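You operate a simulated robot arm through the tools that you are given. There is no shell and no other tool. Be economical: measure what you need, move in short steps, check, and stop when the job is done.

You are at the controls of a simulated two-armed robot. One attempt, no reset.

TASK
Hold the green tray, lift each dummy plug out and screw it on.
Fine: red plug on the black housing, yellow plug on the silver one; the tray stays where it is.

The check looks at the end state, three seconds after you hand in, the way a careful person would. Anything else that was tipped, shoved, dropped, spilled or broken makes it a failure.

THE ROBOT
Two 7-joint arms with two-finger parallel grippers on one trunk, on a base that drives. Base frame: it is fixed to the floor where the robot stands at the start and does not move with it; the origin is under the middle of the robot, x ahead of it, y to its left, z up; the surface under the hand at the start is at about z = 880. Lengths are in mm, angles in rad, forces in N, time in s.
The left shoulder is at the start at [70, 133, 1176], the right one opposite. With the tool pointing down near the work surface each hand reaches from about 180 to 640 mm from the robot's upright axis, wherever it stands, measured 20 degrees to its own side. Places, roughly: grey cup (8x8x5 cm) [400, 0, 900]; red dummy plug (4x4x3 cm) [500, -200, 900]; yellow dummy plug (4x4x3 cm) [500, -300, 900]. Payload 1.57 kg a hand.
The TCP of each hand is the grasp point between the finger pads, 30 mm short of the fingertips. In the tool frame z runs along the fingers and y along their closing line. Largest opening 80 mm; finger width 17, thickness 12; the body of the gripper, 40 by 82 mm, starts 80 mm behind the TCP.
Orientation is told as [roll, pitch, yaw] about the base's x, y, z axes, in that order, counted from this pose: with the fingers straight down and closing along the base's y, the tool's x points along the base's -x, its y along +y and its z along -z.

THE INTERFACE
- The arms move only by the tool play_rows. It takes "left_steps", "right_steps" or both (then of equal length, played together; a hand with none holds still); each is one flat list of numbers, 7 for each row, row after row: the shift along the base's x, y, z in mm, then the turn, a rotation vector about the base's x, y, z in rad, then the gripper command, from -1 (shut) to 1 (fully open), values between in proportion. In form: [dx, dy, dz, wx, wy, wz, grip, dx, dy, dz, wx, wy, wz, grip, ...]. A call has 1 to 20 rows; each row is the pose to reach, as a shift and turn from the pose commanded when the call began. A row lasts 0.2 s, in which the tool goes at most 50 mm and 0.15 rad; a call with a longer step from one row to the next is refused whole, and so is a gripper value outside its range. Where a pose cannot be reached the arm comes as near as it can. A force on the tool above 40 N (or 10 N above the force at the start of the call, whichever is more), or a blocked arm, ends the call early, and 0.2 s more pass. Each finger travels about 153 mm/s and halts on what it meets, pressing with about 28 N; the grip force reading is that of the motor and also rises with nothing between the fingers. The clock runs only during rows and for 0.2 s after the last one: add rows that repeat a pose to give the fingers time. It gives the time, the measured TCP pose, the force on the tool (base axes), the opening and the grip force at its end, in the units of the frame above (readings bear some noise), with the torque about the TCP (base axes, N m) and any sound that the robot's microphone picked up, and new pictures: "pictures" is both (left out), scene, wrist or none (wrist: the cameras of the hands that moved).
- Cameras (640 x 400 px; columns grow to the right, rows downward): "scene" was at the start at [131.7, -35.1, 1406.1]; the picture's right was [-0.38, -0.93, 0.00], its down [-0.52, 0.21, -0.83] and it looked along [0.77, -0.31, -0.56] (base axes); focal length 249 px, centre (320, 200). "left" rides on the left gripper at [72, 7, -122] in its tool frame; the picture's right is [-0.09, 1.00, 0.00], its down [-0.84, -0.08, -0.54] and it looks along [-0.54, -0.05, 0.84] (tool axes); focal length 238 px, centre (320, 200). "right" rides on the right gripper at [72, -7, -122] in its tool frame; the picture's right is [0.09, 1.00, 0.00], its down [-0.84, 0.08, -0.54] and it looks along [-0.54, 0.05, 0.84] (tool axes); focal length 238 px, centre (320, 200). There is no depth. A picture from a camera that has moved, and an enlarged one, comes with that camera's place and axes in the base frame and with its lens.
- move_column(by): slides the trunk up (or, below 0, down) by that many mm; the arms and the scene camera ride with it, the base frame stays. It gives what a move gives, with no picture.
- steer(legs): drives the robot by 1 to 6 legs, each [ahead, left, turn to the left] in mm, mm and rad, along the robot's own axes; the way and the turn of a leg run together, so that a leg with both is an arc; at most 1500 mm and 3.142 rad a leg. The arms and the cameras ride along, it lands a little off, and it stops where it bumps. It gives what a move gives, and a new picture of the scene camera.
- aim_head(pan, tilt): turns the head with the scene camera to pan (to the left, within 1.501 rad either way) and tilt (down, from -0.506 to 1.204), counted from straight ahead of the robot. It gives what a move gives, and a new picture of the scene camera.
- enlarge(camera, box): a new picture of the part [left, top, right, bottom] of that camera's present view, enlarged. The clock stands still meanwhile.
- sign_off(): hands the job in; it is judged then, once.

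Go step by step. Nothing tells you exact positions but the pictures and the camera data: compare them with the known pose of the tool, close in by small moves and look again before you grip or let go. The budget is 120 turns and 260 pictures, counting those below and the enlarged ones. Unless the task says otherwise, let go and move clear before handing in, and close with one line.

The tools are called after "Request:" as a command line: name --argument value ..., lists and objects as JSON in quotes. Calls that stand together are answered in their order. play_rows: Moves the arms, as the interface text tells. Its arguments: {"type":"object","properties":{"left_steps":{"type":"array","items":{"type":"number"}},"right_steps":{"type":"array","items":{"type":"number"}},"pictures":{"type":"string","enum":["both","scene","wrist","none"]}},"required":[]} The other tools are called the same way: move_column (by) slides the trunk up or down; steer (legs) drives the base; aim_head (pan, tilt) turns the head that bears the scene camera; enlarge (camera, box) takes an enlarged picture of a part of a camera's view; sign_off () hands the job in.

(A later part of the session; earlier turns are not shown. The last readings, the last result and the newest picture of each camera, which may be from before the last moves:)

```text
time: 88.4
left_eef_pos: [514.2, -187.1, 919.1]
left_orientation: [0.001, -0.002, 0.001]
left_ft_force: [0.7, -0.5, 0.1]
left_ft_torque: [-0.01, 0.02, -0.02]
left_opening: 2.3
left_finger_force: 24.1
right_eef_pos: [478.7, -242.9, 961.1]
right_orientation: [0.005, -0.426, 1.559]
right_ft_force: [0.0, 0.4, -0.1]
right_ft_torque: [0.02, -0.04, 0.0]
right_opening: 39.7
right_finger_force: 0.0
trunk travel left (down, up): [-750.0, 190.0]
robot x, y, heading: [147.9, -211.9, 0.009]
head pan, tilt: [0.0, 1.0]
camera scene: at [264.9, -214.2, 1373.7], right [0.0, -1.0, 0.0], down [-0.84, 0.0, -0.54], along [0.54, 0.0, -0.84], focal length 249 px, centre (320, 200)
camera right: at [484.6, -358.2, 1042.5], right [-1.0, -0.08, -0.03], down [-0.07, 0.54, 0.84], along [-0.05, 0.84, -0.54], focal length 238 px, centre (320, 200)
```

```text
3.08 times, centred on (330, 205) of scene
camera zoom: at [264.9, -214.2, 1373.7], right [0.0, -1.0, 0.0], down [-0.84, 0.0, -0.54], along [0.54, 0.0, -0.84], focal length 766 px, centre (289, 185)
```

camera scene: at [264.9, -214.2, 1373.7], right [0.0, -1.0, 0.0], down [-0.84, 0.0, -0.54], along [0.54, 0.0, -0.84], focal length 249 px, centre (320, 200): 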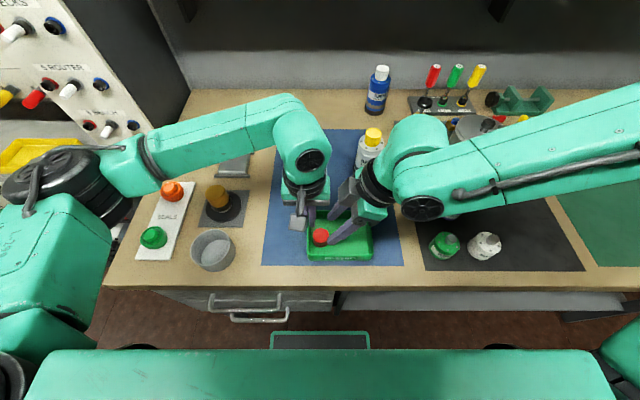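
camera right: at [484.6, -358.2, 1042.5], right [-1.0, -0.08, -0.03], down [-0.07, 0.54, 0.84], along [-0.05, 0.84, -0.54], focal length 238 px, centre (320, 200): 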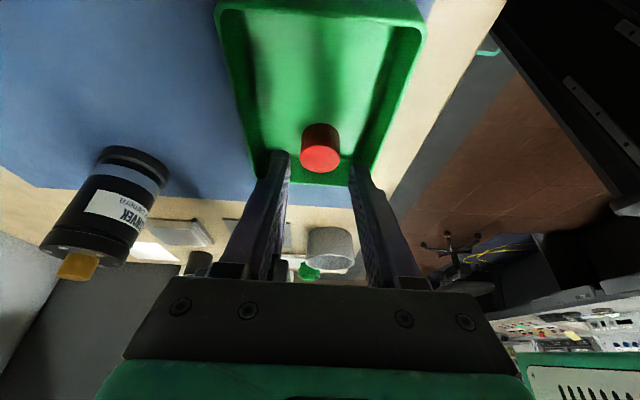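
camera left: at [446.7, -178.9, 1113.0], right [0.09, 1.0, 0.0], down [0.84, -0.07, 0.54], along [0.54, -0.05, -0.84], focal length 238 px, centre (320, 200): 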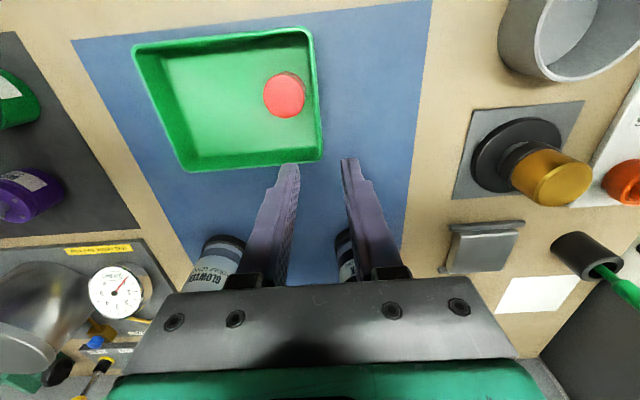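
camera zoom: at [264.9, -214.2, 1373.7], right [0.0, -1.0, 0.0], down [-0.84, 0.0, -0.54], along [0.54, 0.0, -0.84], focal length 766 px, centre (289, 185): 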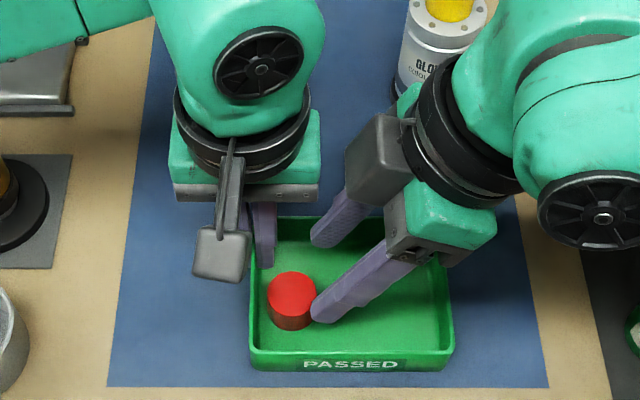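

Aligned in x. Advance along the leaning tool axis and close on red.

Request:
play_rows --right_steps '[0, 7, -14, 0, 0, 0, 0, 0, 13, -28, 0, 0, 0, 0, 0, 19.5, -42, 0, 0, 0, -0.05, 0, 19.5, -42, 0, 0, 0, -0.1, 0, 19.5, -42, 0, 0, 0, -0.25, 0, 19.5, -42, 0, 0, 0, -0.4, 0, 19.5, -42, 0, 0, 0, -0.6, 0, 19.5, -42, 0, 0, 0, -0.6]' --pictures "wrist"

Request:
enlarge --camera "scene" --box '[280, 160, 380, 270]'

```text
time: 89.1
left_eef_pos: [513.7, -184.0, 918.4]
left_orientation: [0.008, -0.005, 0.008]
left_ft_force: [0.0, 1.7, 7.6]
left_ft_torque: [-0.77, 0.22, -0.06]
left_opening: 2.3
left_finger_force: 23.3
right_eef_pos: [480.4, -230.0, 931.0]
right_orientation: [0.005, -0.419, 1.553]
right_ft_force: [-1.6, -5.1, 2.5]
right_ft_torque: [0.52, -0.14, -0.06]
right_opening: 38.0
right_finger_force: 0.0
trunk travel left (down, up): [-750.0, 190.0]
robot x, y, heading: [145.7, -212.1, 0.002]
head pan, tilt: [0.0, 1.0]
stopped in row 3 (right hand): the force on the tool passed its limit at 52 N (the readings are from after the stop); the commanded pose is now the measured one
camera right: at [485.6, -345.1, 1012.2], right [-1.0, -0.07, -0.03], down [-0.07, 0.54, 0.84], along [-0.04, 0.84, -0.55], focal length 238 px, centre (320, 200)
```

right: 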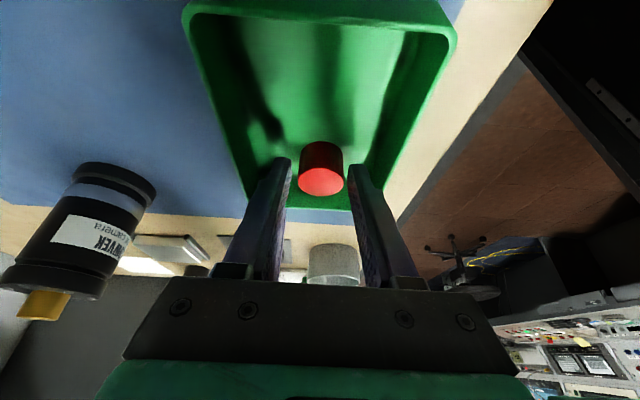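

```text
3.64 times, centred on (330, 215) of scene
camera zoom: at [264.1, -214.3, 1373.9], right [0.0, -1.0, 0.0], down [-0.84, 0.0, -0.54], along [0.54, 0.0, -0.84], focal length 905 px, centre (284, 146)
```

zoom: 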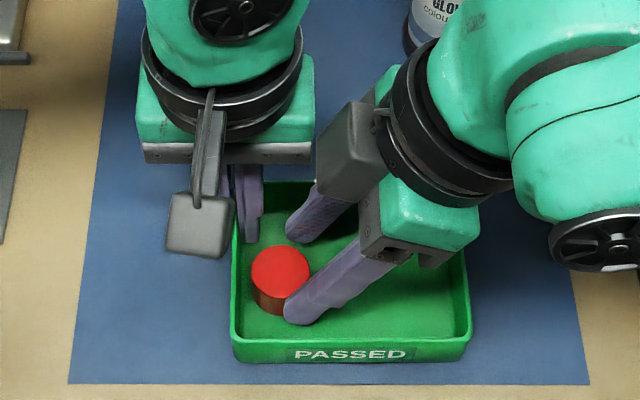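

The two gripper bodies touched; the right hand stopped at once and the forces are small now. I'll back out, lean further (0.7 rad) for ample clearance, and look.

Request:
play_rows --right_steps '[0, -7, 15, 0, 0, 0, 0, 0, -14, 30, 0, 0, 0, 0, -0.5, -24, 28, 0.14, 0, 0, 0, -1, -30, 25, 0.28, 0, 0, 0, -1, -30, 25, 0.28, 0, 0, 0]' --pictures "none"

Request:
enlarge --camera "right" --box '[220, 60, 420, 220]'

Request:
enlarge --camera "scene" --box '[260, 140, 400, 270]'

Request:
enlarge --camera "left" --box '[160, 0, 400, 200]'

```text
time: 90.3
left_eef_pos: [513.2, -183.3, 918.4]
left_orientation: [0.007, -0.003, 0.006]
left_ft_force: [1.4, -1.0, 15.7]
left_ft_torque: [-0.38, 0.01, 0.03]
left_opening: 2.1
left_finger_force: 23.7
right_eef_pos: [479.7, -259.3, 954.6]
right_orientation: [0.009, -0.702, 1.551]
right_ft_force: [-0.3, 0.3, 0.3]
right_ft_torque: [-0.02, -0.02, 0.0]
right_opening: 40.0
right_finger_force: 0.1
trunk travel left (down, up): [-750.0, 190.0]
robot x, y, heading: [142.2, -213.9, 0.002]
head pan, tilt: [0.0, 1.0]
```

```text
2.50 times, centred on (320, 140) of right
camera zoom: at [484.4, -392.5, 1002.4], right [-1.0, -0.06, -0.05], down [-0.07, 0.29, 0.95], along [-0.04, 0.96, -0.29], focal length 596 px, centre (320, 350)
```

zoom: 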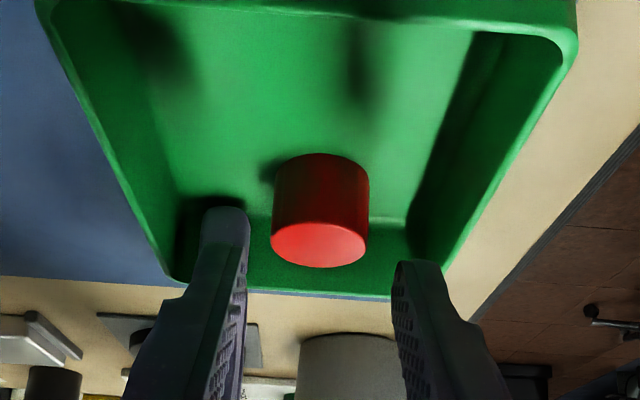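

```text
3.08 times, centred on (330, 205) of scene
camera zoom: at [264.0, -213.3, 1373.9], right [0.0, -1.0, 0.0], down [-0.84, 0.0, -0.54], along [0.54, 0.0, -0.84], focal length 766 px, centre (289, 185)
```

zoom: 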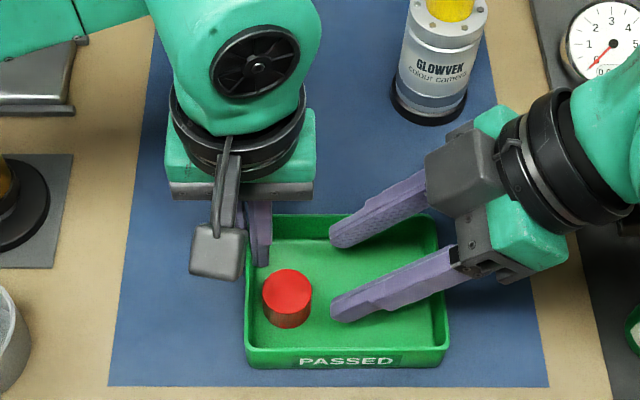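

```text
2.00 times, centred on (280, 100) of left
camera zoom: at [441.9, -178.3, 1039.3], right [0.09, 1.0, 0.01], down [0.84, -0.08, 0.54], along [0.54, -0.04, -0.84], focal length 477 px, centre (400, 400)
```

zoom: 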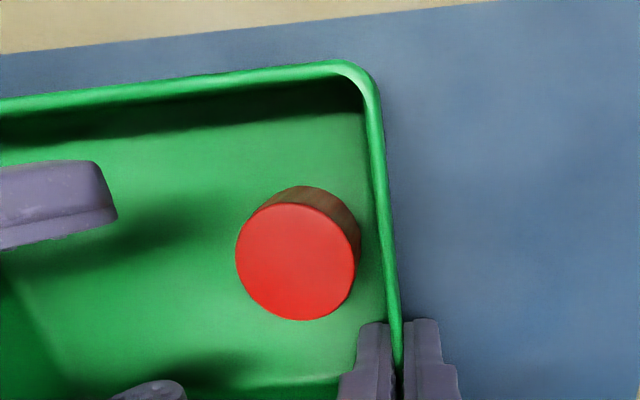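

Now there's plenty of room, and the tray is back near its original place. I'll advance along the tool axis and close on red (and ease the left hand's down force by 1 mm).

Request:
play_rows --right_steps '[-0.5, 10, -12, 0, 0, 0, -0.05, -0.5, 20, -24, 0, 0, 0, -0.06, -0.5, 27, -33, 0, 0, 0, -0.06, -0.5, 32.5, -39, 0, 0, 0, -0.06, -0.5, 32.5, -39, 0, 0, 0, -0.1, -0.5, 32.5, -39, 0, 0, 0, -0.2, -0.5, 32.5, -39, 0, 0, 0, -0.4, -0.5, 32.5, -39, 0, 0, 0, -0.7, -0.5, 32.5, -39, 0, 0, 0, -0.7]' --left_steps '[0, 0, 1, 0, 0, 0, -1, 0, 0, 1, 0, 0, 0, -1, 0, 0, 1, 0, 0, 0, -1, 0, 0, 1, 0, 0, 0, -1, 0, 0, 1, 0, 0, 0, -1, 0, 0, 1, 0, 0, 0, -1, 0, 0, 1, 0, 0, 0, -1, 0, 0, 1, 0, 0, 0, -1, 0, 0, 1, 0, 0, 0, -1]' --pictures "none"

Request:
enlarge --camera "scene" --box '[280, 160, 380, 270]'

Request:
enlarge --camera "left" --box '[160, 0, 400, 200]'

```text
time: 92.3
left_eef_pos: [516.4, -182.5, 918.1]
left_orientation: [0.008, -0.002, 0.007]
left_ft_force: [-1.0, -1.0, 1.2]
left_ft_torque: [-0.34, -0.05, -0.07]
left_opening: 2.3
left_finger_force: 23.6
right_eef_pos: [478.3, -228.4, 917.1]
right_orientation: [0.01, -0.702, 1.551]
right_ft_force: [0.9, 0.3, 0.1]
right_ft_torque: [0.0, -0.01, 0.01]
right_opening: 30.5
right_finger_force: 27.9
trunk travel left (down, up): [-750.0, 190.0]
robot x, y, heading: [145.6, -215.7, 0.005]
head pan, tilt: [0.0, 1.0]
```

```text
3.64 times, centred on (330, 215) of scene
camera zoom: at [265.0, -213.5, 1373.7], right [0.0, -1.0, 0.0], down [-0.84, 0.0, -0.54], along [0.54, 0.0, -0.84], focal length 905 px, centre (284, 146)
```

zoom: 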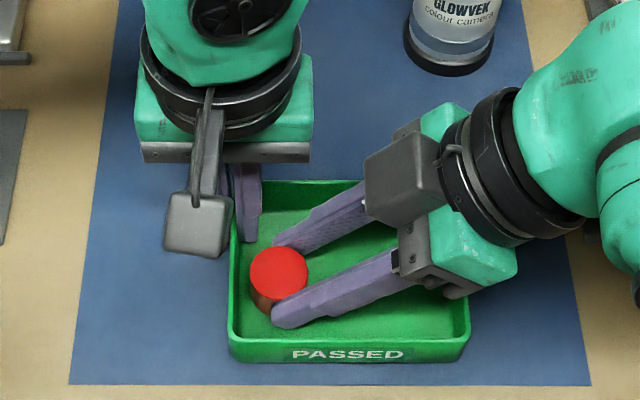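

```text
2.00 times, centred on (280, 100) of left
camera zoom: at [442.9, -177.7, 1039.5], right [0.08, 1.0, 0.01], down [0.84, -0.08, 0.54], along [0.54, -0.04, -0.84], focal length 477 px, centre (400, 400)
```

zoom: 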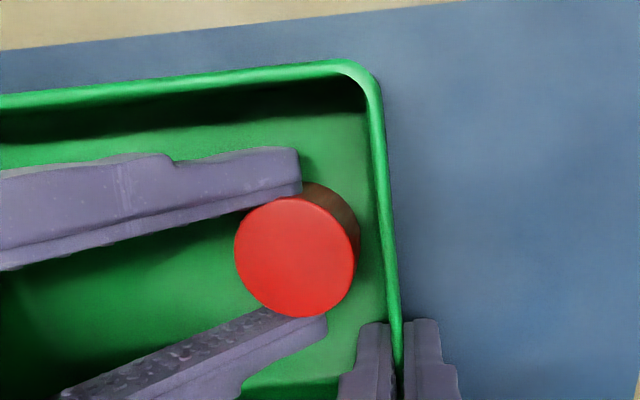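

Red is gripped. I'll lift it 20 mm, shift it −50 mm in y within the tray, set it down gently and release.

Request:
play_rows --right_steps '[0, 0, 3, 0, 0, 0, -0.8, 0, 0, 10, 0, 0, 0, -0.8, 0, 0, 20, 0, 0, 0, -0.8, 0, -20, 20, 0, 0, 0, -0.8, 0, -40, 20, 0, 0, 0, -0.8, 0, -50, 18, 0, 0, 0, -0.8, 0, -50, 8, 0, 0, 0, -0.8, 0, -50, 2, 0, 0, 0, -0.8, 0, -50, 0.5, 0, 0, 0, -0.8, 0, -50, 0.3, 0, 0, 0, -0.8]' --pictures "none"

Request:
enlarge --camera "scene" --box '[280, 160, 380, 270]'

```text
time: 94.5
left_eef_pos: [515.3, -182.5, 918.7]
left_orientation: [0.008, -0.005, 0.007]
left_ft_force: [0.8, -1.1, -1.8]
left_ft_torque: [-0.32, -0.04, -0.06]
left_opening: 2.1
left_finger_force: 23.9
right_eef_pos: [479.0, -277.7, 917.6]
right_orientation: [0.009, -0.704, 1.552]
right_ft_force: [-2.7, -0.5, 7.4]
right_ft_torque: [0.15, 0.06, 0.04]
right_opening: 30.4
right_finger_force: 27.6
trunk travel left (down, up): [-750.0, 190.0]
robot x, y, heading: [147.0, -210.8, 0.005]
head pan, tilt: [0.0, 1.0]
```

```text
3.64 times, centred on (330, 215) of scene
camera zoom: at [264.6, -213.4, 1373.9], right [0.0, -1.0, 0.0], down [-0.84, 0.0, -0.54], along [0.54, 0.0, -0.84], focal length 905 px, centre (284, 146)
```

zoom: 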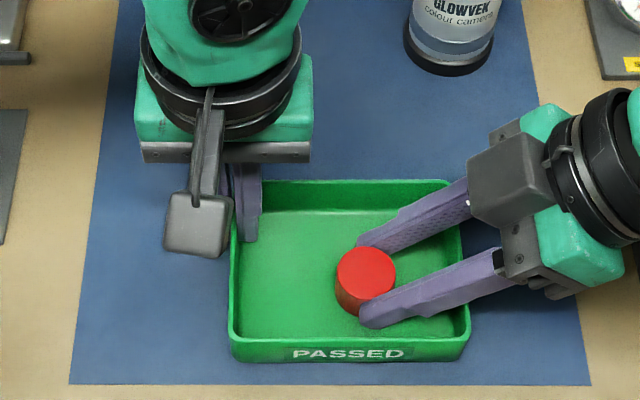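

It's on the floor (7 N). Release, back out along the tool axis, and straighten the hand.

Request:
play_rows --right_steps '[0, 0, 0.5, 0, 0, 0, -0.5, 0, 0, 0.5, 0, 0, 0, -0.1, 0, 0, 0.5, 0, 0, 0, 0, 0, -10, 12, 0, 0, 0, 0, 0, -22, 27, 0, 0, 0, 0, 0, -32, 45, 0, 0, 0, 0, 0, -22, 65, -0.14, 0, 0, 0, 0, -12, 75, -0.28, 0, 0, 0, 0, 0, 75, -0.42, 0, 0, 0, 0, 10, 75, -0.56, 0, 0, 0, 0, 16, 55, -0.7, 0, 0, 0, 0, 16, 50, -0.7, 0, 0, 0]' --pictures "none"

Request:
enlarge --camera "right" --box '[220, 60, 420, 200]'

Request:
enlarge --camera "scene" --box '[280, 160, 380, 270]'

```text
time: 97.1
left_eef_pos: [514.4, -182.1, 918.1]
left_orientation: [0.007, -0.003, 0.009]
left_ft_force: [0.4, 0.3, 1.7]
left_ft_torque: [-0.26, 0.09, 0.04]
left_opening: 2.2
left_finger_force: 23.6
right_eef_pos: [479.8, -263.2, 967.5]
right_orientation: [-0.003, -0.002, 1.556]
right_ft_force: [1.1, 1.1, 0.1]
right_ft_torque: [0.0, 0.01, -0.02]
right_opening: 40.0
right_finger_force: 0.1
trunk travel left (down, up): [-750.0, 190.0]
robot x, y, heading: [145.9, -211.1, 0.002]
head pan, tilt: [0.0, 1.0]
```

```text
2.86 times, centred on (320, 130) of right
camera zoom: at [484.1, -333.4, 1089.8], right [-1.0, -0.08, 0.0], down [-0.07, 0.84, 0.54], along [-0.04, 0.54, -0.84], focal length 681 px, centre (320, 400)
```

zoom: 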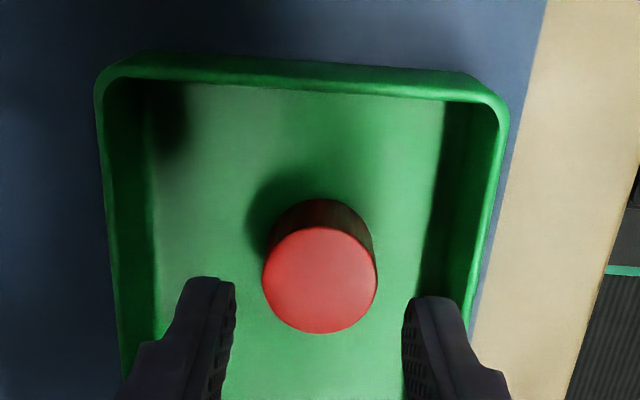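

```text
3.64 times, centred on (330, 215) of scene
camera zoom: at [264.8, -213.3, 1373.7], right [0.0, -1.0, 0.0], down [-0.84, 0.0, -0.54], along [0.54, 0.0, -0.84], focal length 905 px, centre (284, 146)
```

zoom: 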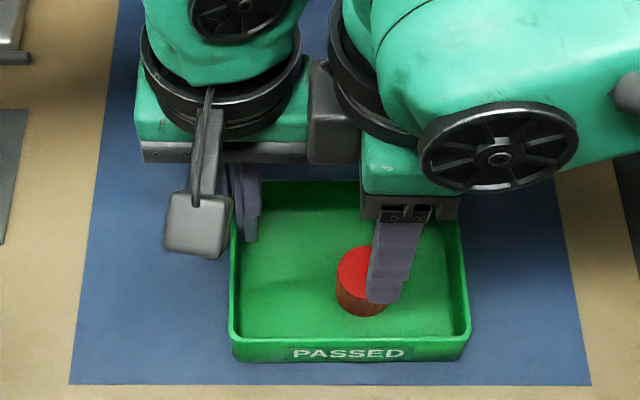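

A lump on the back of the right gripper would graze the left hand if I grasp here. I'll take red with the leaning hand once more and move it another 22 mm to −y.

Request:
play_rows --right_steps '[0, -6, 25, 0.14, 0, 0, 0, 0, -16, 25, 0.28, 0, 0, 0, 0, -28, 25, 0.42, 0, 0, 0, 0, -38, 15, 0.56, 0, 0, 0, 0, -48, -5, 0.7, 0, 0, 0, 0, -38, -23, 0.7, 0, 0, 0, 0, -26, -38, 0.7, 0, 0, 0, 0, -16, -49, 0.7, 0, 0, -0.05, 0, -16, -49, 0.7, 0, 0, -0.4, 0, -16, -49, 0.7, 0, 0, -0.8, 0, -16, -49, 0.7, 0, 0, -0.8, 0, -16, -44, 0.7, 0, 0, -0.8, 0, -16, -32, 0.7, 0, 0, -0.8, 0, -28, -32, 0.7, 0, 0, -0.8, 0, -39, -34, 0.7, 0, 0, -0.8, 0, -39, -43, 0.7, 0, 0, -0.8, 0, -39, -48, 0.7, 0, 0, -0.8, 0, -39, -49, 0.7, 0, 0, -0.8, 0, -39, -49, 0.7, 0, 0, -0.8]' --pictures "none"

Request:
enlarge --camera "scene" --box '[280, 160, 380, 270]'

```text
time: 101.1
left_eef_pos: [514.0, -183.7, 919.0]
left_orientation: [0.007, -0.004, 0.007]
left_ft_force: [0.5, -6.4, 0.7]
left_ft_torque: [-0.1, 0.12, 0.06]
left_opening: 2.1
left_finger_force: 23.9
right_eef_pos: [480.4, -299.7, 917.6]
right_orientation: [0.004, -0.703, 1.556]
right_ft_force: [1.9, 8.0, 15.7]
right_ft_torque: [-0.11, -0.29, 0.19]
right_opening: 30.7
right_finger_force: 27.9
trunk travel left (down, up): [-750.0, 190.0]
robot x, y, heading: [145.2, -211.0, 0.0]
head pan, tilt: [0.0, 1.0]
```

```text
3.64 times, centred on (330, 215) of scene
camera zoom: at [264.2, -212.6, 1374.0], right [0.0, -1.0, 0.0], down [-0.84, 0.0, -0.54], along [0.54, 0.0, -0.84], focal length 905 px, centre (284, 146)
```

zoom: 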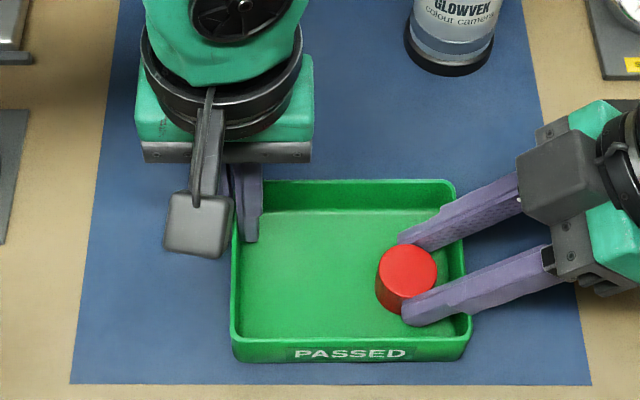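

Pressing a bit; I'll ease up 1.5 mm, release, back out and straighten.

Request:
play_rows --right_steps '[0, -0.5, 1, 0, 0, 0, -0.8, 0, -0.5, 2, 0, 0, 0, -0.6, 0, -0.5, 2, 0, 0, 0, -0.2, 0, -0.5, 2, 0, 0, 0, 0, 0, -10, 13, 0, 0, 0, 0, 0, -22, 28, 0, 0, 0, 0, 0, -32, 46, 0, 0, 0, 0, 0, -22, 66, -0.14, 0, 0, 0, 0, -12, 76, -0.28, 0, 0, 0, 0, 0, 76, -0.42, 0, 0, 0, 0, 10, 76, -0.56, 0, 0, 0, 0, 20, 56, -0.702, 0, 0, 0, 0, 20, 50, -0.702, 0, 0, 0]' --pictures "none"

Request:
enlarge --camera "right" --box '[220, 60, 420, 200]'

Request:
enlarge --camera "scene" --box '[280, 160, 380, 270]'

```text
time: 103.9
left_eef_pos: [515.2, -181.1, 916.8]
left_orientation: [0.007, -0.001, 0.007]
left_ft_force: [0.5, 0.6, 1.6]
left_ft_torque: [-0.26, 0.08, 0.03]
left_opening: 2.6
left_finger_force: 24.6
right_eef_pos: [478.7, -280.7, 967.7]
right_orientation: [-0.005, 0.002, 1.554]
right_ft_force: [0.0, -0.1, 0.6]
right_ft_torque: [0.02, -0.02, 0.0]
right_opening: 39.9
right_finger_force: 0.0
trunk travel left (down, up): [-750.0, 190.0]
robot x, y, heading: [145.7, -214.0, -0.0]
head pan, tilt: [0.0, 1.0]
```

```text
2.86 times, centred on (320, 130) of right
camera zoom: at [483.2, -351.7, 1090.5], right [-1.0, -0.08, 0.0], down [-0.07, 0.84, 0.54], along [-0.04, 0.54, -0.84], focal length 681 px, centre (320, 400)
```

zoom: 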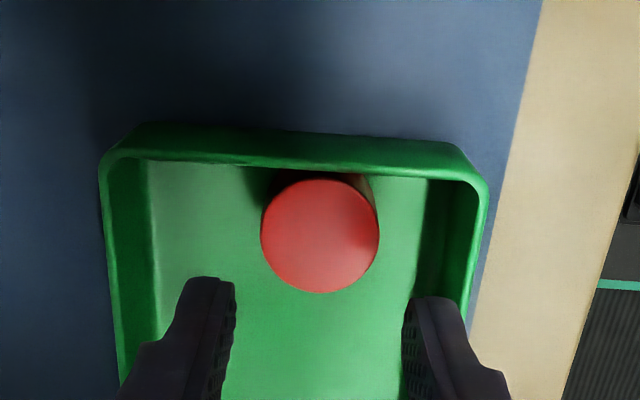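

```text
3.64 times, centred on (330, 215) of scene
camera zoom: at [264.8, -213.5, 1373.7], right [0.0, -1.0, 0.0], down [-0.84, 0.0, -0.54], along [0.54, 0.0, -0.84], focal length 905 px, centre (284, 146)
```

zoom: 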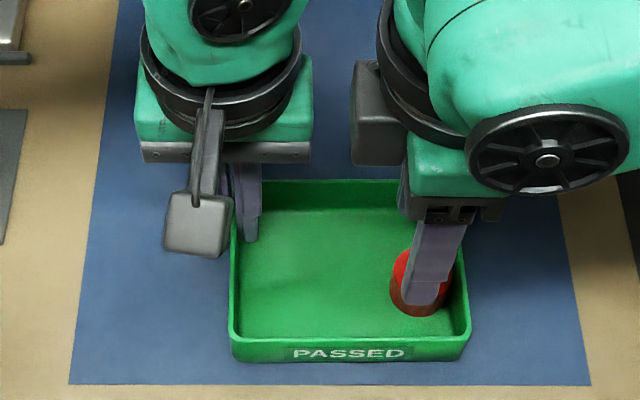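

Red stands upright at ≈(479,−288), well clear of the left hand. I'll take it vertically now.

Request:
play_rows --right_steps '[0, -7.5, -15, 0, 0, 0, 0, 0, -7.5, -35, 0, 0, 0, 0, 0, -7.5, -47.5, 0, 0, 0, 0, 0, -7.5, -47.5, 0, 0, 0, -0.1, 0, -7.5, -47.5, 0, 0, 0, -0.2, 0, -7.5, -47.5, 0, 0, 0, -0.4, 0, -7.5, -47.5, 0, 0, 0, -0.7, 0, -7.5, -47.5, 0, 0, 0, -0.7]' --pictures "none"

Request:
enlarge --camera "right" --box '[220, 60, 420, 200]'

Request:
enlarge --camera "scene" --box '[280, 160, 380, 270]'

```text
time: 105.7
left_eef_pos: [514.4, -181.7, 917.7]
left_orientation: [0.008, -0.001, 0.008]
left_ft_force: [-0.9, 0.7, 1.5]
left_ft_torque: [-0.22, 0.02, 0.0]
left_opening: 2.3
left_finger_force: 23.7
right_eef_pos: [479.8, -288.1, 919.8]
right_orientation: [-0.005, 0.0, 1.554]
right_ft_force: [-0.8, -0.4, 0.3]
right_ft_torque: [0.01, 0.02, -0.02]
right_opening: 31.0
right_finger_force: 27.7
trunk travel left (down, up): [-750.0, 190.0]
robot x, y, heading: [142.8, -213.6, 0.001]
head pan, tilt: [0.0, 1.0]
```

```text
2.86 times, centred on (320, 130) of right
camera zoom: at [485.0, -358.3, 1042.4], right [-1.0, -0.08, 0.0], down [-0.07, 0.84, 0.54], along [-0.04, 0.54, -0.84], focal length 681 px, centre (320, 400)
```

zoom: 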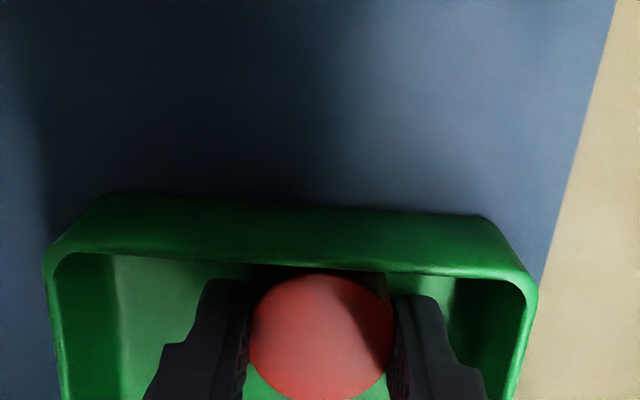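

```text
3.64 times, centred on (330, 215) of scene
camera zoom: at [265.3, -213.3, 1373.7], right [0.0, -1.0, 0.0], down [-0.84, 0.0, -0.54], along [0.54, 0.0, -0.84], focal length 905 px, centre (284, 146)
```

zoom: 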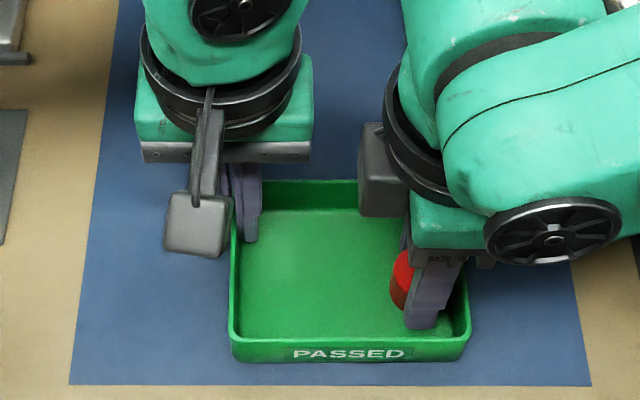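

Red is tilted in the grip (it had leaned on the tray's sloping wall). I'll move it to y≈−271, away from the wall, lower it and release so it drops flat.

Request:
play_rows --right_steps '[0, 0, 6, 0, 0, 0, -0.7, 0, 4, 12, 0, 0, 0, -0.7, 0, 12, 12, 0, 0, 0, -0.7, 0, 17, 10, 0, 0, 0, -0.7, 0, 17, 6, 0, 0, 0, -0.7, 0, 17, 3, 0, 0, 0, -0.7, 0, 17, 2, 0, 0, 0, -0.7, 0, 17, 2, 0, 0, 0, -0.2, 0, 17, 2, 0, 0, 0, 0, 0, 17, 15, 0, 0, 0, 0, 0, 17, 35, 0, 0, 0, 0, 0, 17, 45, 0, 0, 0, 0]' --pictures "none"

Request:
enlarge --camera "right" --box '[220, 60, 420, 200]'

Request:
enlarge --camera "scene" --box '[280, 160, 380, 270]'

```text
time: 108.3
left_eef_pos: [515.5, -182.7, 918.3]
left_orientation: [0.01, -0.001, 0.008]
left_ft_force: [0.1, 1.2, 2.1]
left_ft_torque: [-0.22, 0.02, 0.02]
left_opening: 2.1
left_finger_force: 23.3
right_eef_pos: [479.5, -271.2, 966.3]
right_orientation: [-0.003, 0.001, 1.557]
right_ft_force: [-0.2, -0.5, -0.2]
right_ft_torque: [0.04, 0.02, 0.0]
right_opening: 40.0
right_finger_force: 0.1
trunk travel left (down, up): [-750.0, 190.0]
robot x, y, heading: [147.6, -213.4, 0.0]
head pan, tilt: [0.0, 1.0]
```

```text
2.86 times, centred on (320, 130) of right
camera zoom: at [484.6, -342.5, 1087.3], right [-1.0, -0.08, 0.0], down [-0.07, 0.84, 0.54], along [-0.04, 0.54, -0.84], focal length 681 px, centre (320, 400)
```

zoom: 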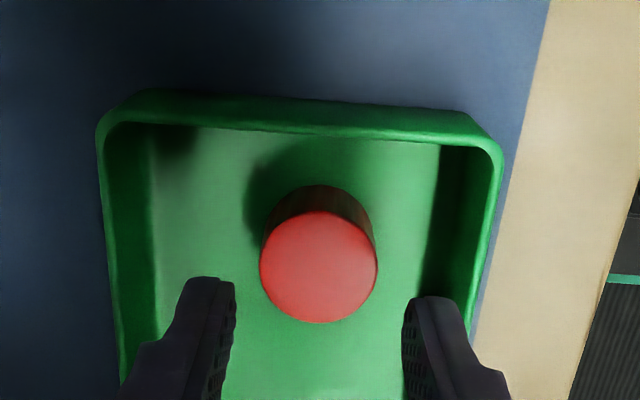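

```text
3.64 times, centred on (330, 215) of scene
camera zoom: at [265.1, -213.2, 1373.7], right [0.0, -1.0, 0.0], down [-0.84, 0.0, -0.54], along [0.54, 0.0, -0.84], focal length 905 px, centre (284, 146)
```

zoom: 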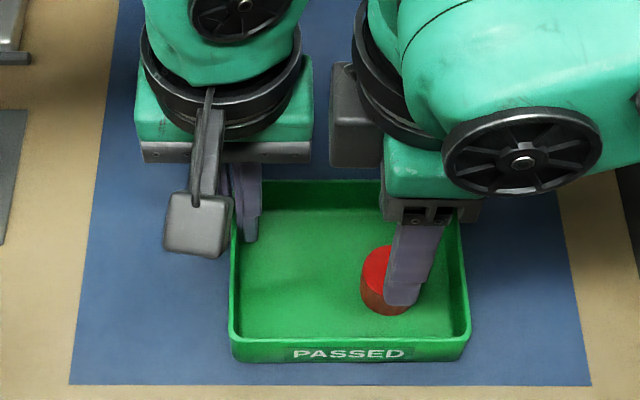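

Red is upright at ≈(479,−271), directly under the hand. Descend, grip and lift.

Request:
play_rows --right_steps '[-0.3, 0.6, -15, 0, 0, 0, 0, -0.3, 0.6, -35, 0, 0, 0, 0, -0.3, 0.6, -46, 0, 0, 0, 0, -0.3, 0.6, -46, 0, 0, 0, -0.1, -0.3, 0.6, -46, 0, 0, 0, -0.2, -0.3, 0.6, -46, 0, 0, 0, -0.4, -0.3, 0.6, -46, 0, 0, 0, -0.7, -0.3, 0.6, -46, 0, 0, 0, -0.7, -0.3, 0.6, -40, 0, 0, 0, -0.8, -0.3, 0.6, -20, 0, 0, 0, -0.8, -0.3, 0.6, 20, 0, 0, 0, -0.8, -0.3, 0.6, 60, 0, 0, 0, -0.8, -0.3, 0.6, 100, 0, 0, 0, -0.8, -0.3, 0.6, 140, 0, 0, 0, -0.8]' --pictures "none"

Request:
enlarge --camera "right" --box '[220, 60, 420, 200]'

Request:
enlarge --camera "scene" --box '[280, 130, 400, 270]'

```text
time: 111.3
left_eef_pos: [514.6, -182.3, 918.1]
left_orientation: [0.009, -0.001, 0.007]
left_ft_force: [-0.4, 0.6, 1.4]
left_ft_torque: [-0.25, 0.07, -0.03]
left_opening: 2.4
left_finger_force: 23.8
right_eef_pos: [479.9, -269.2, 1105.1]
right_orientation: [-0.004, 0.0, 1.557]
right_ft_force: [0.4, 0.3, 0.3]
right_ft_torque: [0.0, 0.0, -0.02]
right_opening: 31.0
right_finger_force: 27.6
trunk travel left (down, up): [-750.0, 190.0]
robot x, y, heading: [147.2, -212.8, 0.002]
head pan, tilt: [0.0, 1.0]
```

```text
2.86 times, centred on (320, 130) of right
camera zoom: at [484.3, -339.7, 1226.4], right [-1.0, -0.08, 0.0], down [-0.07, 0.84, 0.54], along [-0.04, 0.54, -0.84], focal length 681 px, centre (320, 400)
```

zoom: 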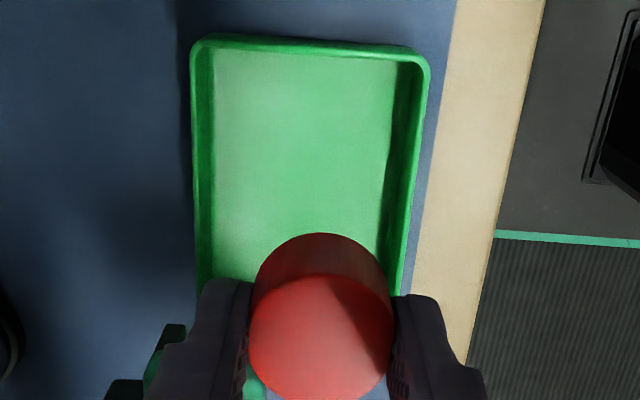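

```text
2.86 times, centred on (340, 200) of scene
camera zoom: at [264.5, -213.1, 1373.7], right [0.0, -1.0, 0.0], down [-0.84, 0.0, -0.54], along [0.54, 0.0, -0.84], focal length 711 px, centre (263, 200)
```

zoom: 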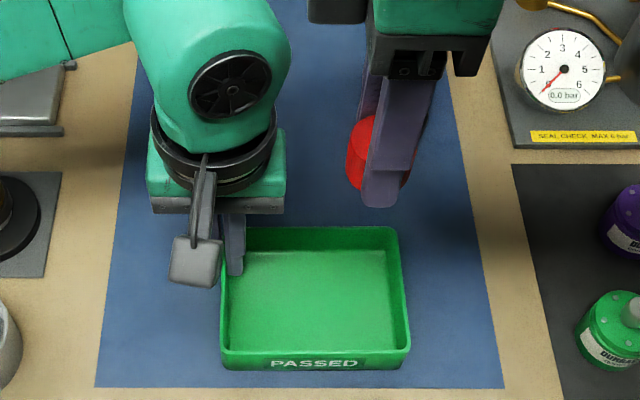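

Red is firmly held and upright. Now I'll release the tray with the left hand, lift it clear, and pan the head left to check the room beside the robot before driving left.

Request:
play_rows --left_steps '[0, 0, 0, 0, 0, 0, -0.85, 0, 0, 0, 0, 0, 0, -0.7, 0, 0, 0, 0, 0, 0, -0.5, 0, 0, 0, 0, 0, 0, -0.5, 0, 0, 15, 0, 0, 0, -0.5, 0, 0, 50, 0, 0, 0, -0.5, 0, 0, 90, 0, 0, 0, -0.5, -10, 5, 130, 0, 0, 0, -0.5, -30, 10, 170, 0, 0, 0, -0.5, -60, 10, 210, 0, 0, 0, -0.5, -90, 10, 250, 0, 0, 0, -0.5]' --pictures "none"

Request:
aim_head --pan 0.9 --tilt 0.6

```text
time: 113.7
left_eef_pos: [420.0, -172.6, 1167.6]
left_orientation: [0.009, -0.004, 0.007]
left_ft_force: [-0.6, -0.1, -0.3]
left_ft_torque: [0.02, 0.01, -0.01]
left_opening: 19.9
left_finger_force: 0.2
right_eef_pos: [478.8, -269.8, 1103.5]
right_orientation: [-0.004, -0.001, 1.555]
right_ft_force: [-0.8, -0.2, 0.2]
right_ft_torque: [-0.01, -0.03, 0.02]
right_opening: 31.2
right_finger_force: 28.4
trunk travel left (down, up): [-750.0, 190.0]
robot x, y, heading: [147.4, -210.3, 0.002]
head pan, tilt: [0.0, 1.0]
```

```text
time: 114.9
left_eef_pos: [423.8, -172.5, 1166.6]
left_orientation: [0.011, -0.002, 0.008]
left_ft_force: [-0.3, 0.5, 0.4]
left_ft_torque: [0.0, -0.05, -0.02]
left_opening: 20.0
left_finger_force: 0.0
right_eef_pos: [480.7, -268.8, 1103.4]
right_orientation: [-0.003, 0.0, 1.554]
right_ft_force: [-0.2, 0.4, -0.8]
right_ft_torque: [0.02, 0.01, 0.0]
right_opening: 30.9
right_finger_force: 27.9
trunk travel left (down, up): [-750.0, 190.0]
robot x, y, heading: [147.4, -208.2, -0.002]
head pan, tilt: [0.901, 0.6]
camera scene: at [250.3, -144.3, 1405.7], right [0.78, -0.62, 0.0], down [-0.35, -0.44, -0.82], along [0.51, 0.65, -0.57], focal length 249 px, centre (320, 200)
```

scene: 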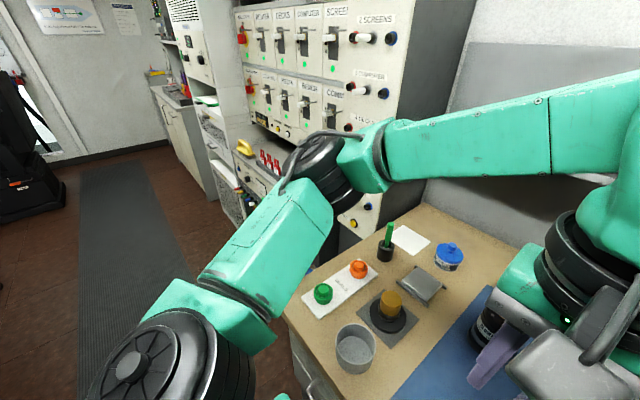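

The left elbow would be close to the rack if I drove left, so instead I'll back off 40 mm, shift 60 mm left and turn 0.4 rad. That puts the black housing on the right hand's side.

Request:
steer --legs '[[-40, 60, 0], [0, 0, 0.4]]'

Request:
aim_head --pan -0.4 --tilt 1.0

```text
time: 117.1
left_eef_pos: [344.0, -6.9, 1166.6]
left_orientation: [0.009, -0.002, 0.41]
left_ft_force: [-0.7, 0.2, -0.9]
left_ft_torque: [0.01, -0.03, -0.02]
left_opening: 19.9
left_finger_force: 0.1
right_eef_pos: [435.7, -73.5, 1104.0]
right_orientation: [0.0, 0.0, 1.958]
right_ft_force: [0.6, 0.7, 0.5]
right_ft_torque: [-0.01, -0.01, -0.03]
right_opening: 31.4
right_finger_force: 28.0
trunk travel left (down, up): [-750.0, 190.0]
robot x, y, heading: [104.1, -150.5, 0.404]
head pan, tilt: [0.901, 0.6]
camera scene: at [174.8, -48.7, 1405.7], right [0.97, -0.26, 0.0], down [-0.15, -0.54, -0.83], along [0.22, 0.8, -0.56], focal length 249 px, centre (320, 200)
```

scene: 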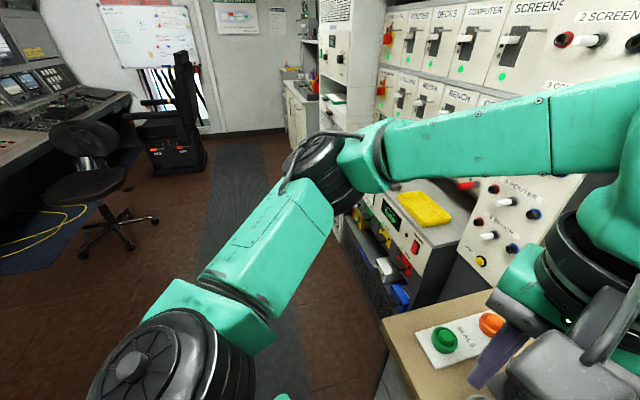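

```text
time: 118.6
left_eef_pos: [344.0, -6.2, 1167.4]
left_orientation: [0.008, -0.002, 0.41]
left_ft_force: [0.4, -0.4, 0.1]
left_ft_torque: [-0.01, 0.06, 0.0]
left_opening: 19.9
left_finger_force: 0.2
right_eef_pos: [434.0, -72.8, 1103.7]
right_orientation: [-0.003, 0.0, 1.958]
right_ft_force: [0.5, 0.7, 0.2]
right_ft_torque: [-0.01, 0.01, 0.02]
right_opening: 31.2
right_finger_force: 28.5
trunk travel left (down, up): [-750.0, 190.0]
robot x, y, heading: [106.9, -146.9, 0.402]
head pan, tilt: [-0.4, 1.0]
camera scene: at [220.8, -132.7, 1373.7], right [0.01, -1.0, 0.0], down [-0.84, -0.01, -0.54], along [0.54, 0.0, -0.84], focal length 249 px, centre (320, 200)
```

scene: 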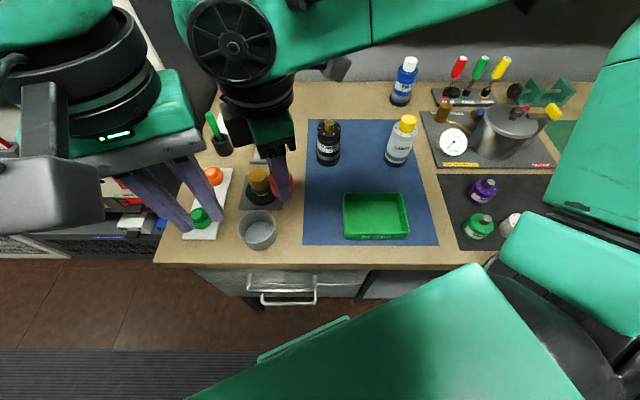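

Good view. I'll carry red toward the black housing at z≈1085, unwinding yaw a bit to 1.5.

Request:
play_rows --right_steps '[30, -10, 0, 0, 0, -0.08, -0.8, 65, -22, 0, 0, 0, -0.16, -0.8, 100, -34, 0, 0, 0, -0.24, -0.8, 135, -46, -5, 0, 0, -0.32, -0.8, 170, -58, -10, 0, 0, -0.4, -0.8, 200, -70, -15, 0, 0, -0.46, -0.8, 222, -79, -18, 0, 0, -0.46, -0.8, 222, -79, -18, 0, 0, -0.46, -0.8]'

Request:
enlarge --camera "scene" --box '[300, 105, 360, 165]'

Request:
enlarge --camera "right" --box '[250, 80, 390, 200]'

```text
time: 120.4
left_eef_pos: [344.7, -6.1, 1167.0]
left_orientation: [0.009, -0.001, 0.411]
left_ft_force: [0.0, 0.5, 0.5]
left_ft_torque: [-0.02, 0.03, 0.0]
left_opening: 20.0
left_finger_force: 0.1
right_eef_pos: [658.9, -152.4, 1086.8]
right_orientation: [-0.006, -0.001, 1.497]
right_ft_force: [-0.3, -0.4, -0.7]
right_ft_torque: [-0.01, -0.03, 0.02]
right_opening: 31.1
right_finger_force: 27.9
trunk travel left (down, up): [-750.0, 190.0]
robot x, y, heading: [105.0, -151.8, 0.41]
head pan, tilt: [-0.4, 1.0]
camera scene: at [220.5, -132.7, 1373.7], right [0.01, -1.0, 0.0], down [-0.84, 0.0, -0.54], along [0.54, 0.0, -0.84], focal length 249 px, centre (320, 200)
camera right: at [659.2, -224.0, 1208.7], right [-1.0, -0.02, 0.0], down [-0.02, 0.84, 0.54], along [-0.01, 0.54, -0.84], focal length 238 px, centre (320, 200)
```

scene: 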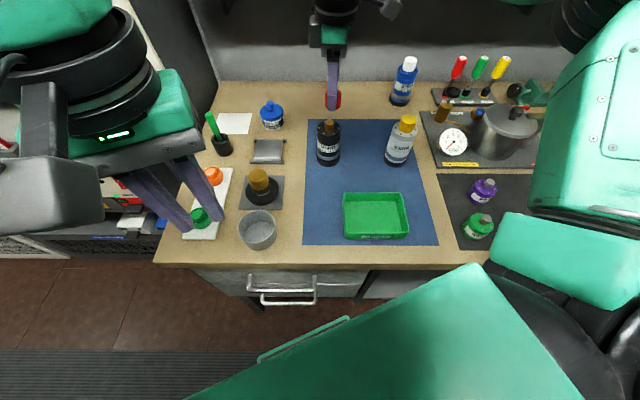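
right: 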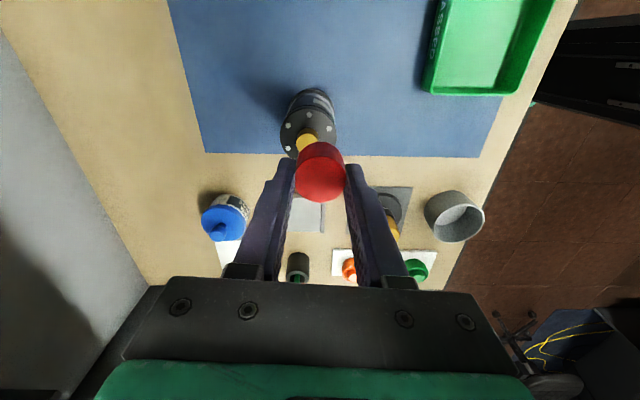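

```text
6.67 times, centred on (330, 135) of scene
camera zoom: at [220.5, -132.7, 1373.7], right [0.01, -1.0, 0.0], down [-0.84, 0.0, -0.54], along [0.54, 0.0, -0.84], focal length 1658 px, centre (253, 633)
```

zoom: 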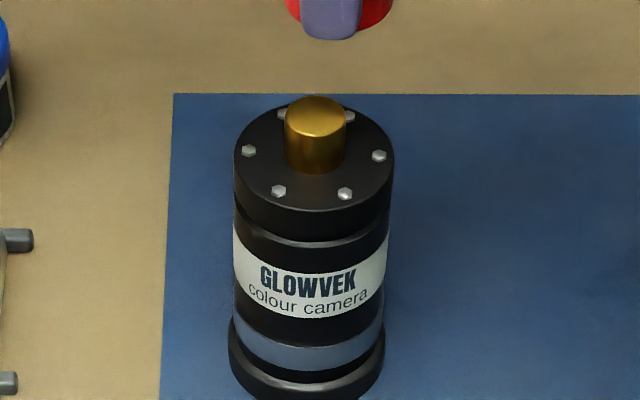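

```text
3.33 times, centred on (320, 140) of right
camera zoom: at [659.2, -224.0, 1208.7], right [-1.0, -0.02, 0.0], down [-0.02, 0.84, 0.54], along [-0.01, 0.54, -0.84], focal length 794 px, centre (320, 400)
```

zoom: 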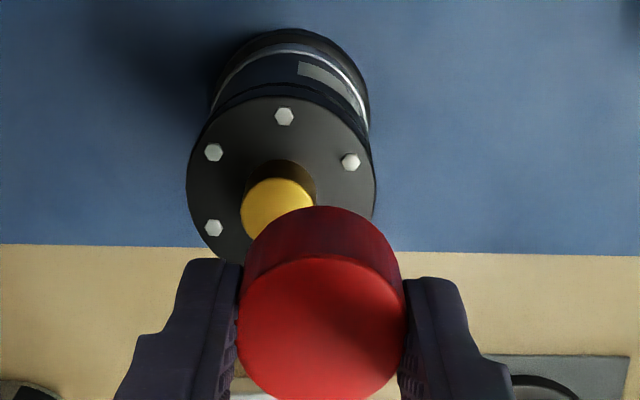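

The black stub computes to ≈(669,−152), top ≈1000. I'll move over it to z≈1046 (10 mm above) and check.

Request:
play_rows --right_steps '[5, 0, -10, 0, 0, 0, -0.8, 10, 0.4, -25, 0, 0, 0, -0.8, 10, 0.4, -41, 0, 0, 0, -0.8, 10, 0.4, -41, 0, 0, 0, -0.8]' --pictures "none"

Request:
enlarge --camera "scene" --box '[305, 95, 355, 145]'

Request:
enlarge --camera "right" --box '[270, 90, 370, 190]'

```text
time: 121.4
left_eef_pos: [344.5, -6.7, 1166.2]
left_orientation: [0.008, -0.001, 0.409]
left_ft_force: [0.0, 0.2, 0.1]
left_ft_torque: [-0.02, -0.01, -0.01]
left_opening: 20.1
left_finger_force: 0.1
right_eef_pos: [667.9, -153.0, 1045.6]
right_orientation: [-0.003, 0.0, 1.498]
right_ft_force: [-0.5, 0.2, -0.5]
right_ft_torque: [-0.01, 0.0, 0.0]
right_opening: 31.1
right_finger_force: 27.9
trunk travel left (down, up): [-750.0, 190.0]
robot x, y, heading: [104.5, -149.7, 0.405]
head pan, tilt: [-0.4, 1.0]
```

```text
8.00 times, centred on (330, 120) of scene
camera zoom: at [220.8, -132.8, 1373.7], right [0.01, -1.0, 0.0], down [-0.84, 0.0, -0.54], along [0.54, 0.0, -0.84], focal length 1990 px, centre (240, 840)
```

zoom: 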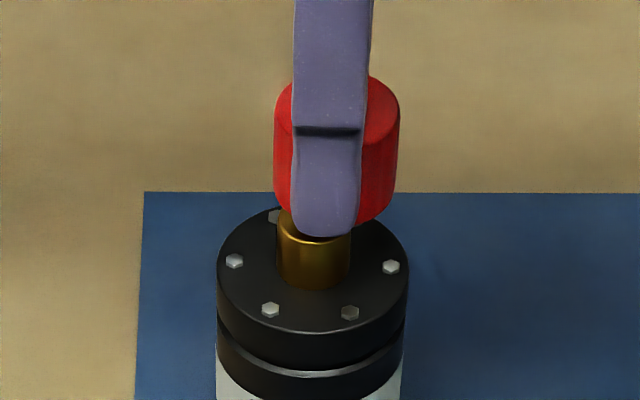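

```text
4.00 times, centred on (320, 140) of right
camera zoom: at [668.8, -223.8, 1167.0], right [-1.0, -0.02, 0.0], down [-0.02, 0.84, 0.54], along [-0.01, 0.54, -0.84], focal length 953 px, centre (320, 440)
```

zoom: 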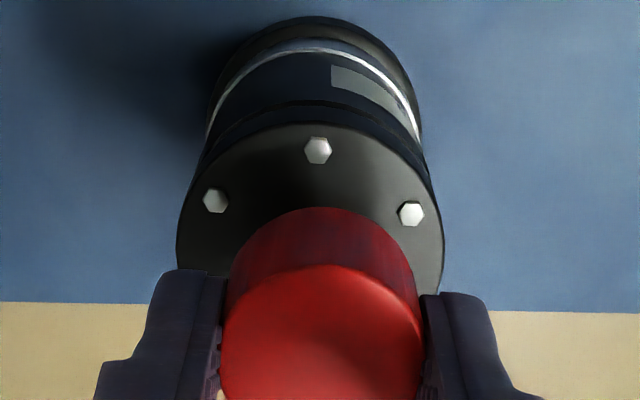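

The plug sits ~3.5 mm too far −y and ~1.7 mm short in x relative to the stub. I'll correct it and re-check 5 mm lower.

Request:
play_rows --right_steps '[1, 1.7, 0, 0, 0, 0, -0.8, 1.7, 3.3, 0, 0, 0, 0, -0.8, 1.7, 3.3, -5, 0, 0, 0, -0.8, 1.7, 3.3, -5, 0, 0, 0, -0.8]' --pictures "none"

Request:
enlarge --camera "scene" --box '[305, 95, 355, 145]'

Request:
enlarge --camera "right" --box '[270, 90, 370, 190]'

```text
time: 122.4
left_eef_pos: [345.4, -5.6, 1166.0]
left_orientation: [0.008, -0.001, 0.411]
left_ft_force: [-0.5, -0.4, 0.8]
left_ft_torque: [0.01, 0.01, 0.03]
left_opening: 19.9
left_finger_force: 0.1
right_eef_pos: [669.6, -147.3, 1038.9]
right_orientation: [-0.001, 0.0, 1.5]
right_ft_force: [-1.0, 0.3, -0.9]
right_ft_torque: [-0.02, 0.01, 0.02]
right_opening: 31.2
right_finger_force: 27.6
trunk travel left (down, up): [-750.0, 190.0]
robot x, y, heading: [102.6, -152.5, 0.404]
head pan, tilt: [-0.4, 1.0]
```

```text
8.00 times, centred on (330, 120) of scene
camera zoom: at [220.9, -132.8, 1373.7], right [0.01, -1.0, 0.0], down [-0.84, 0.0, -0.54], along [0.54, 0.0, -0.84], focal length 1990 px, centre (240, 840)
```

zoom: 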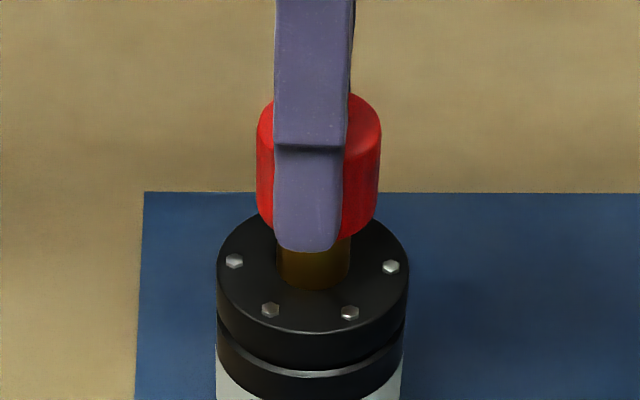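

```text
4.00 times, centred on (320, 140) of right
camera zoom: at [669.8, -219.2, 1160.9], right [-1.0, -0.02, 0.0], down [-0.02, 0.84, 0.54], along [-0.01, 0.54, -0.84], focal length 953 px, centre (320, 440)
```

zoom: 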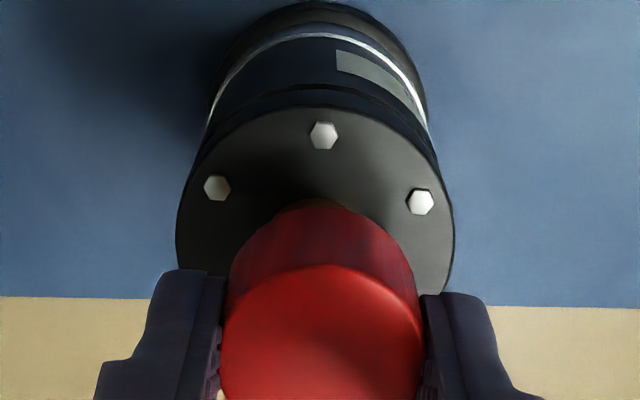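

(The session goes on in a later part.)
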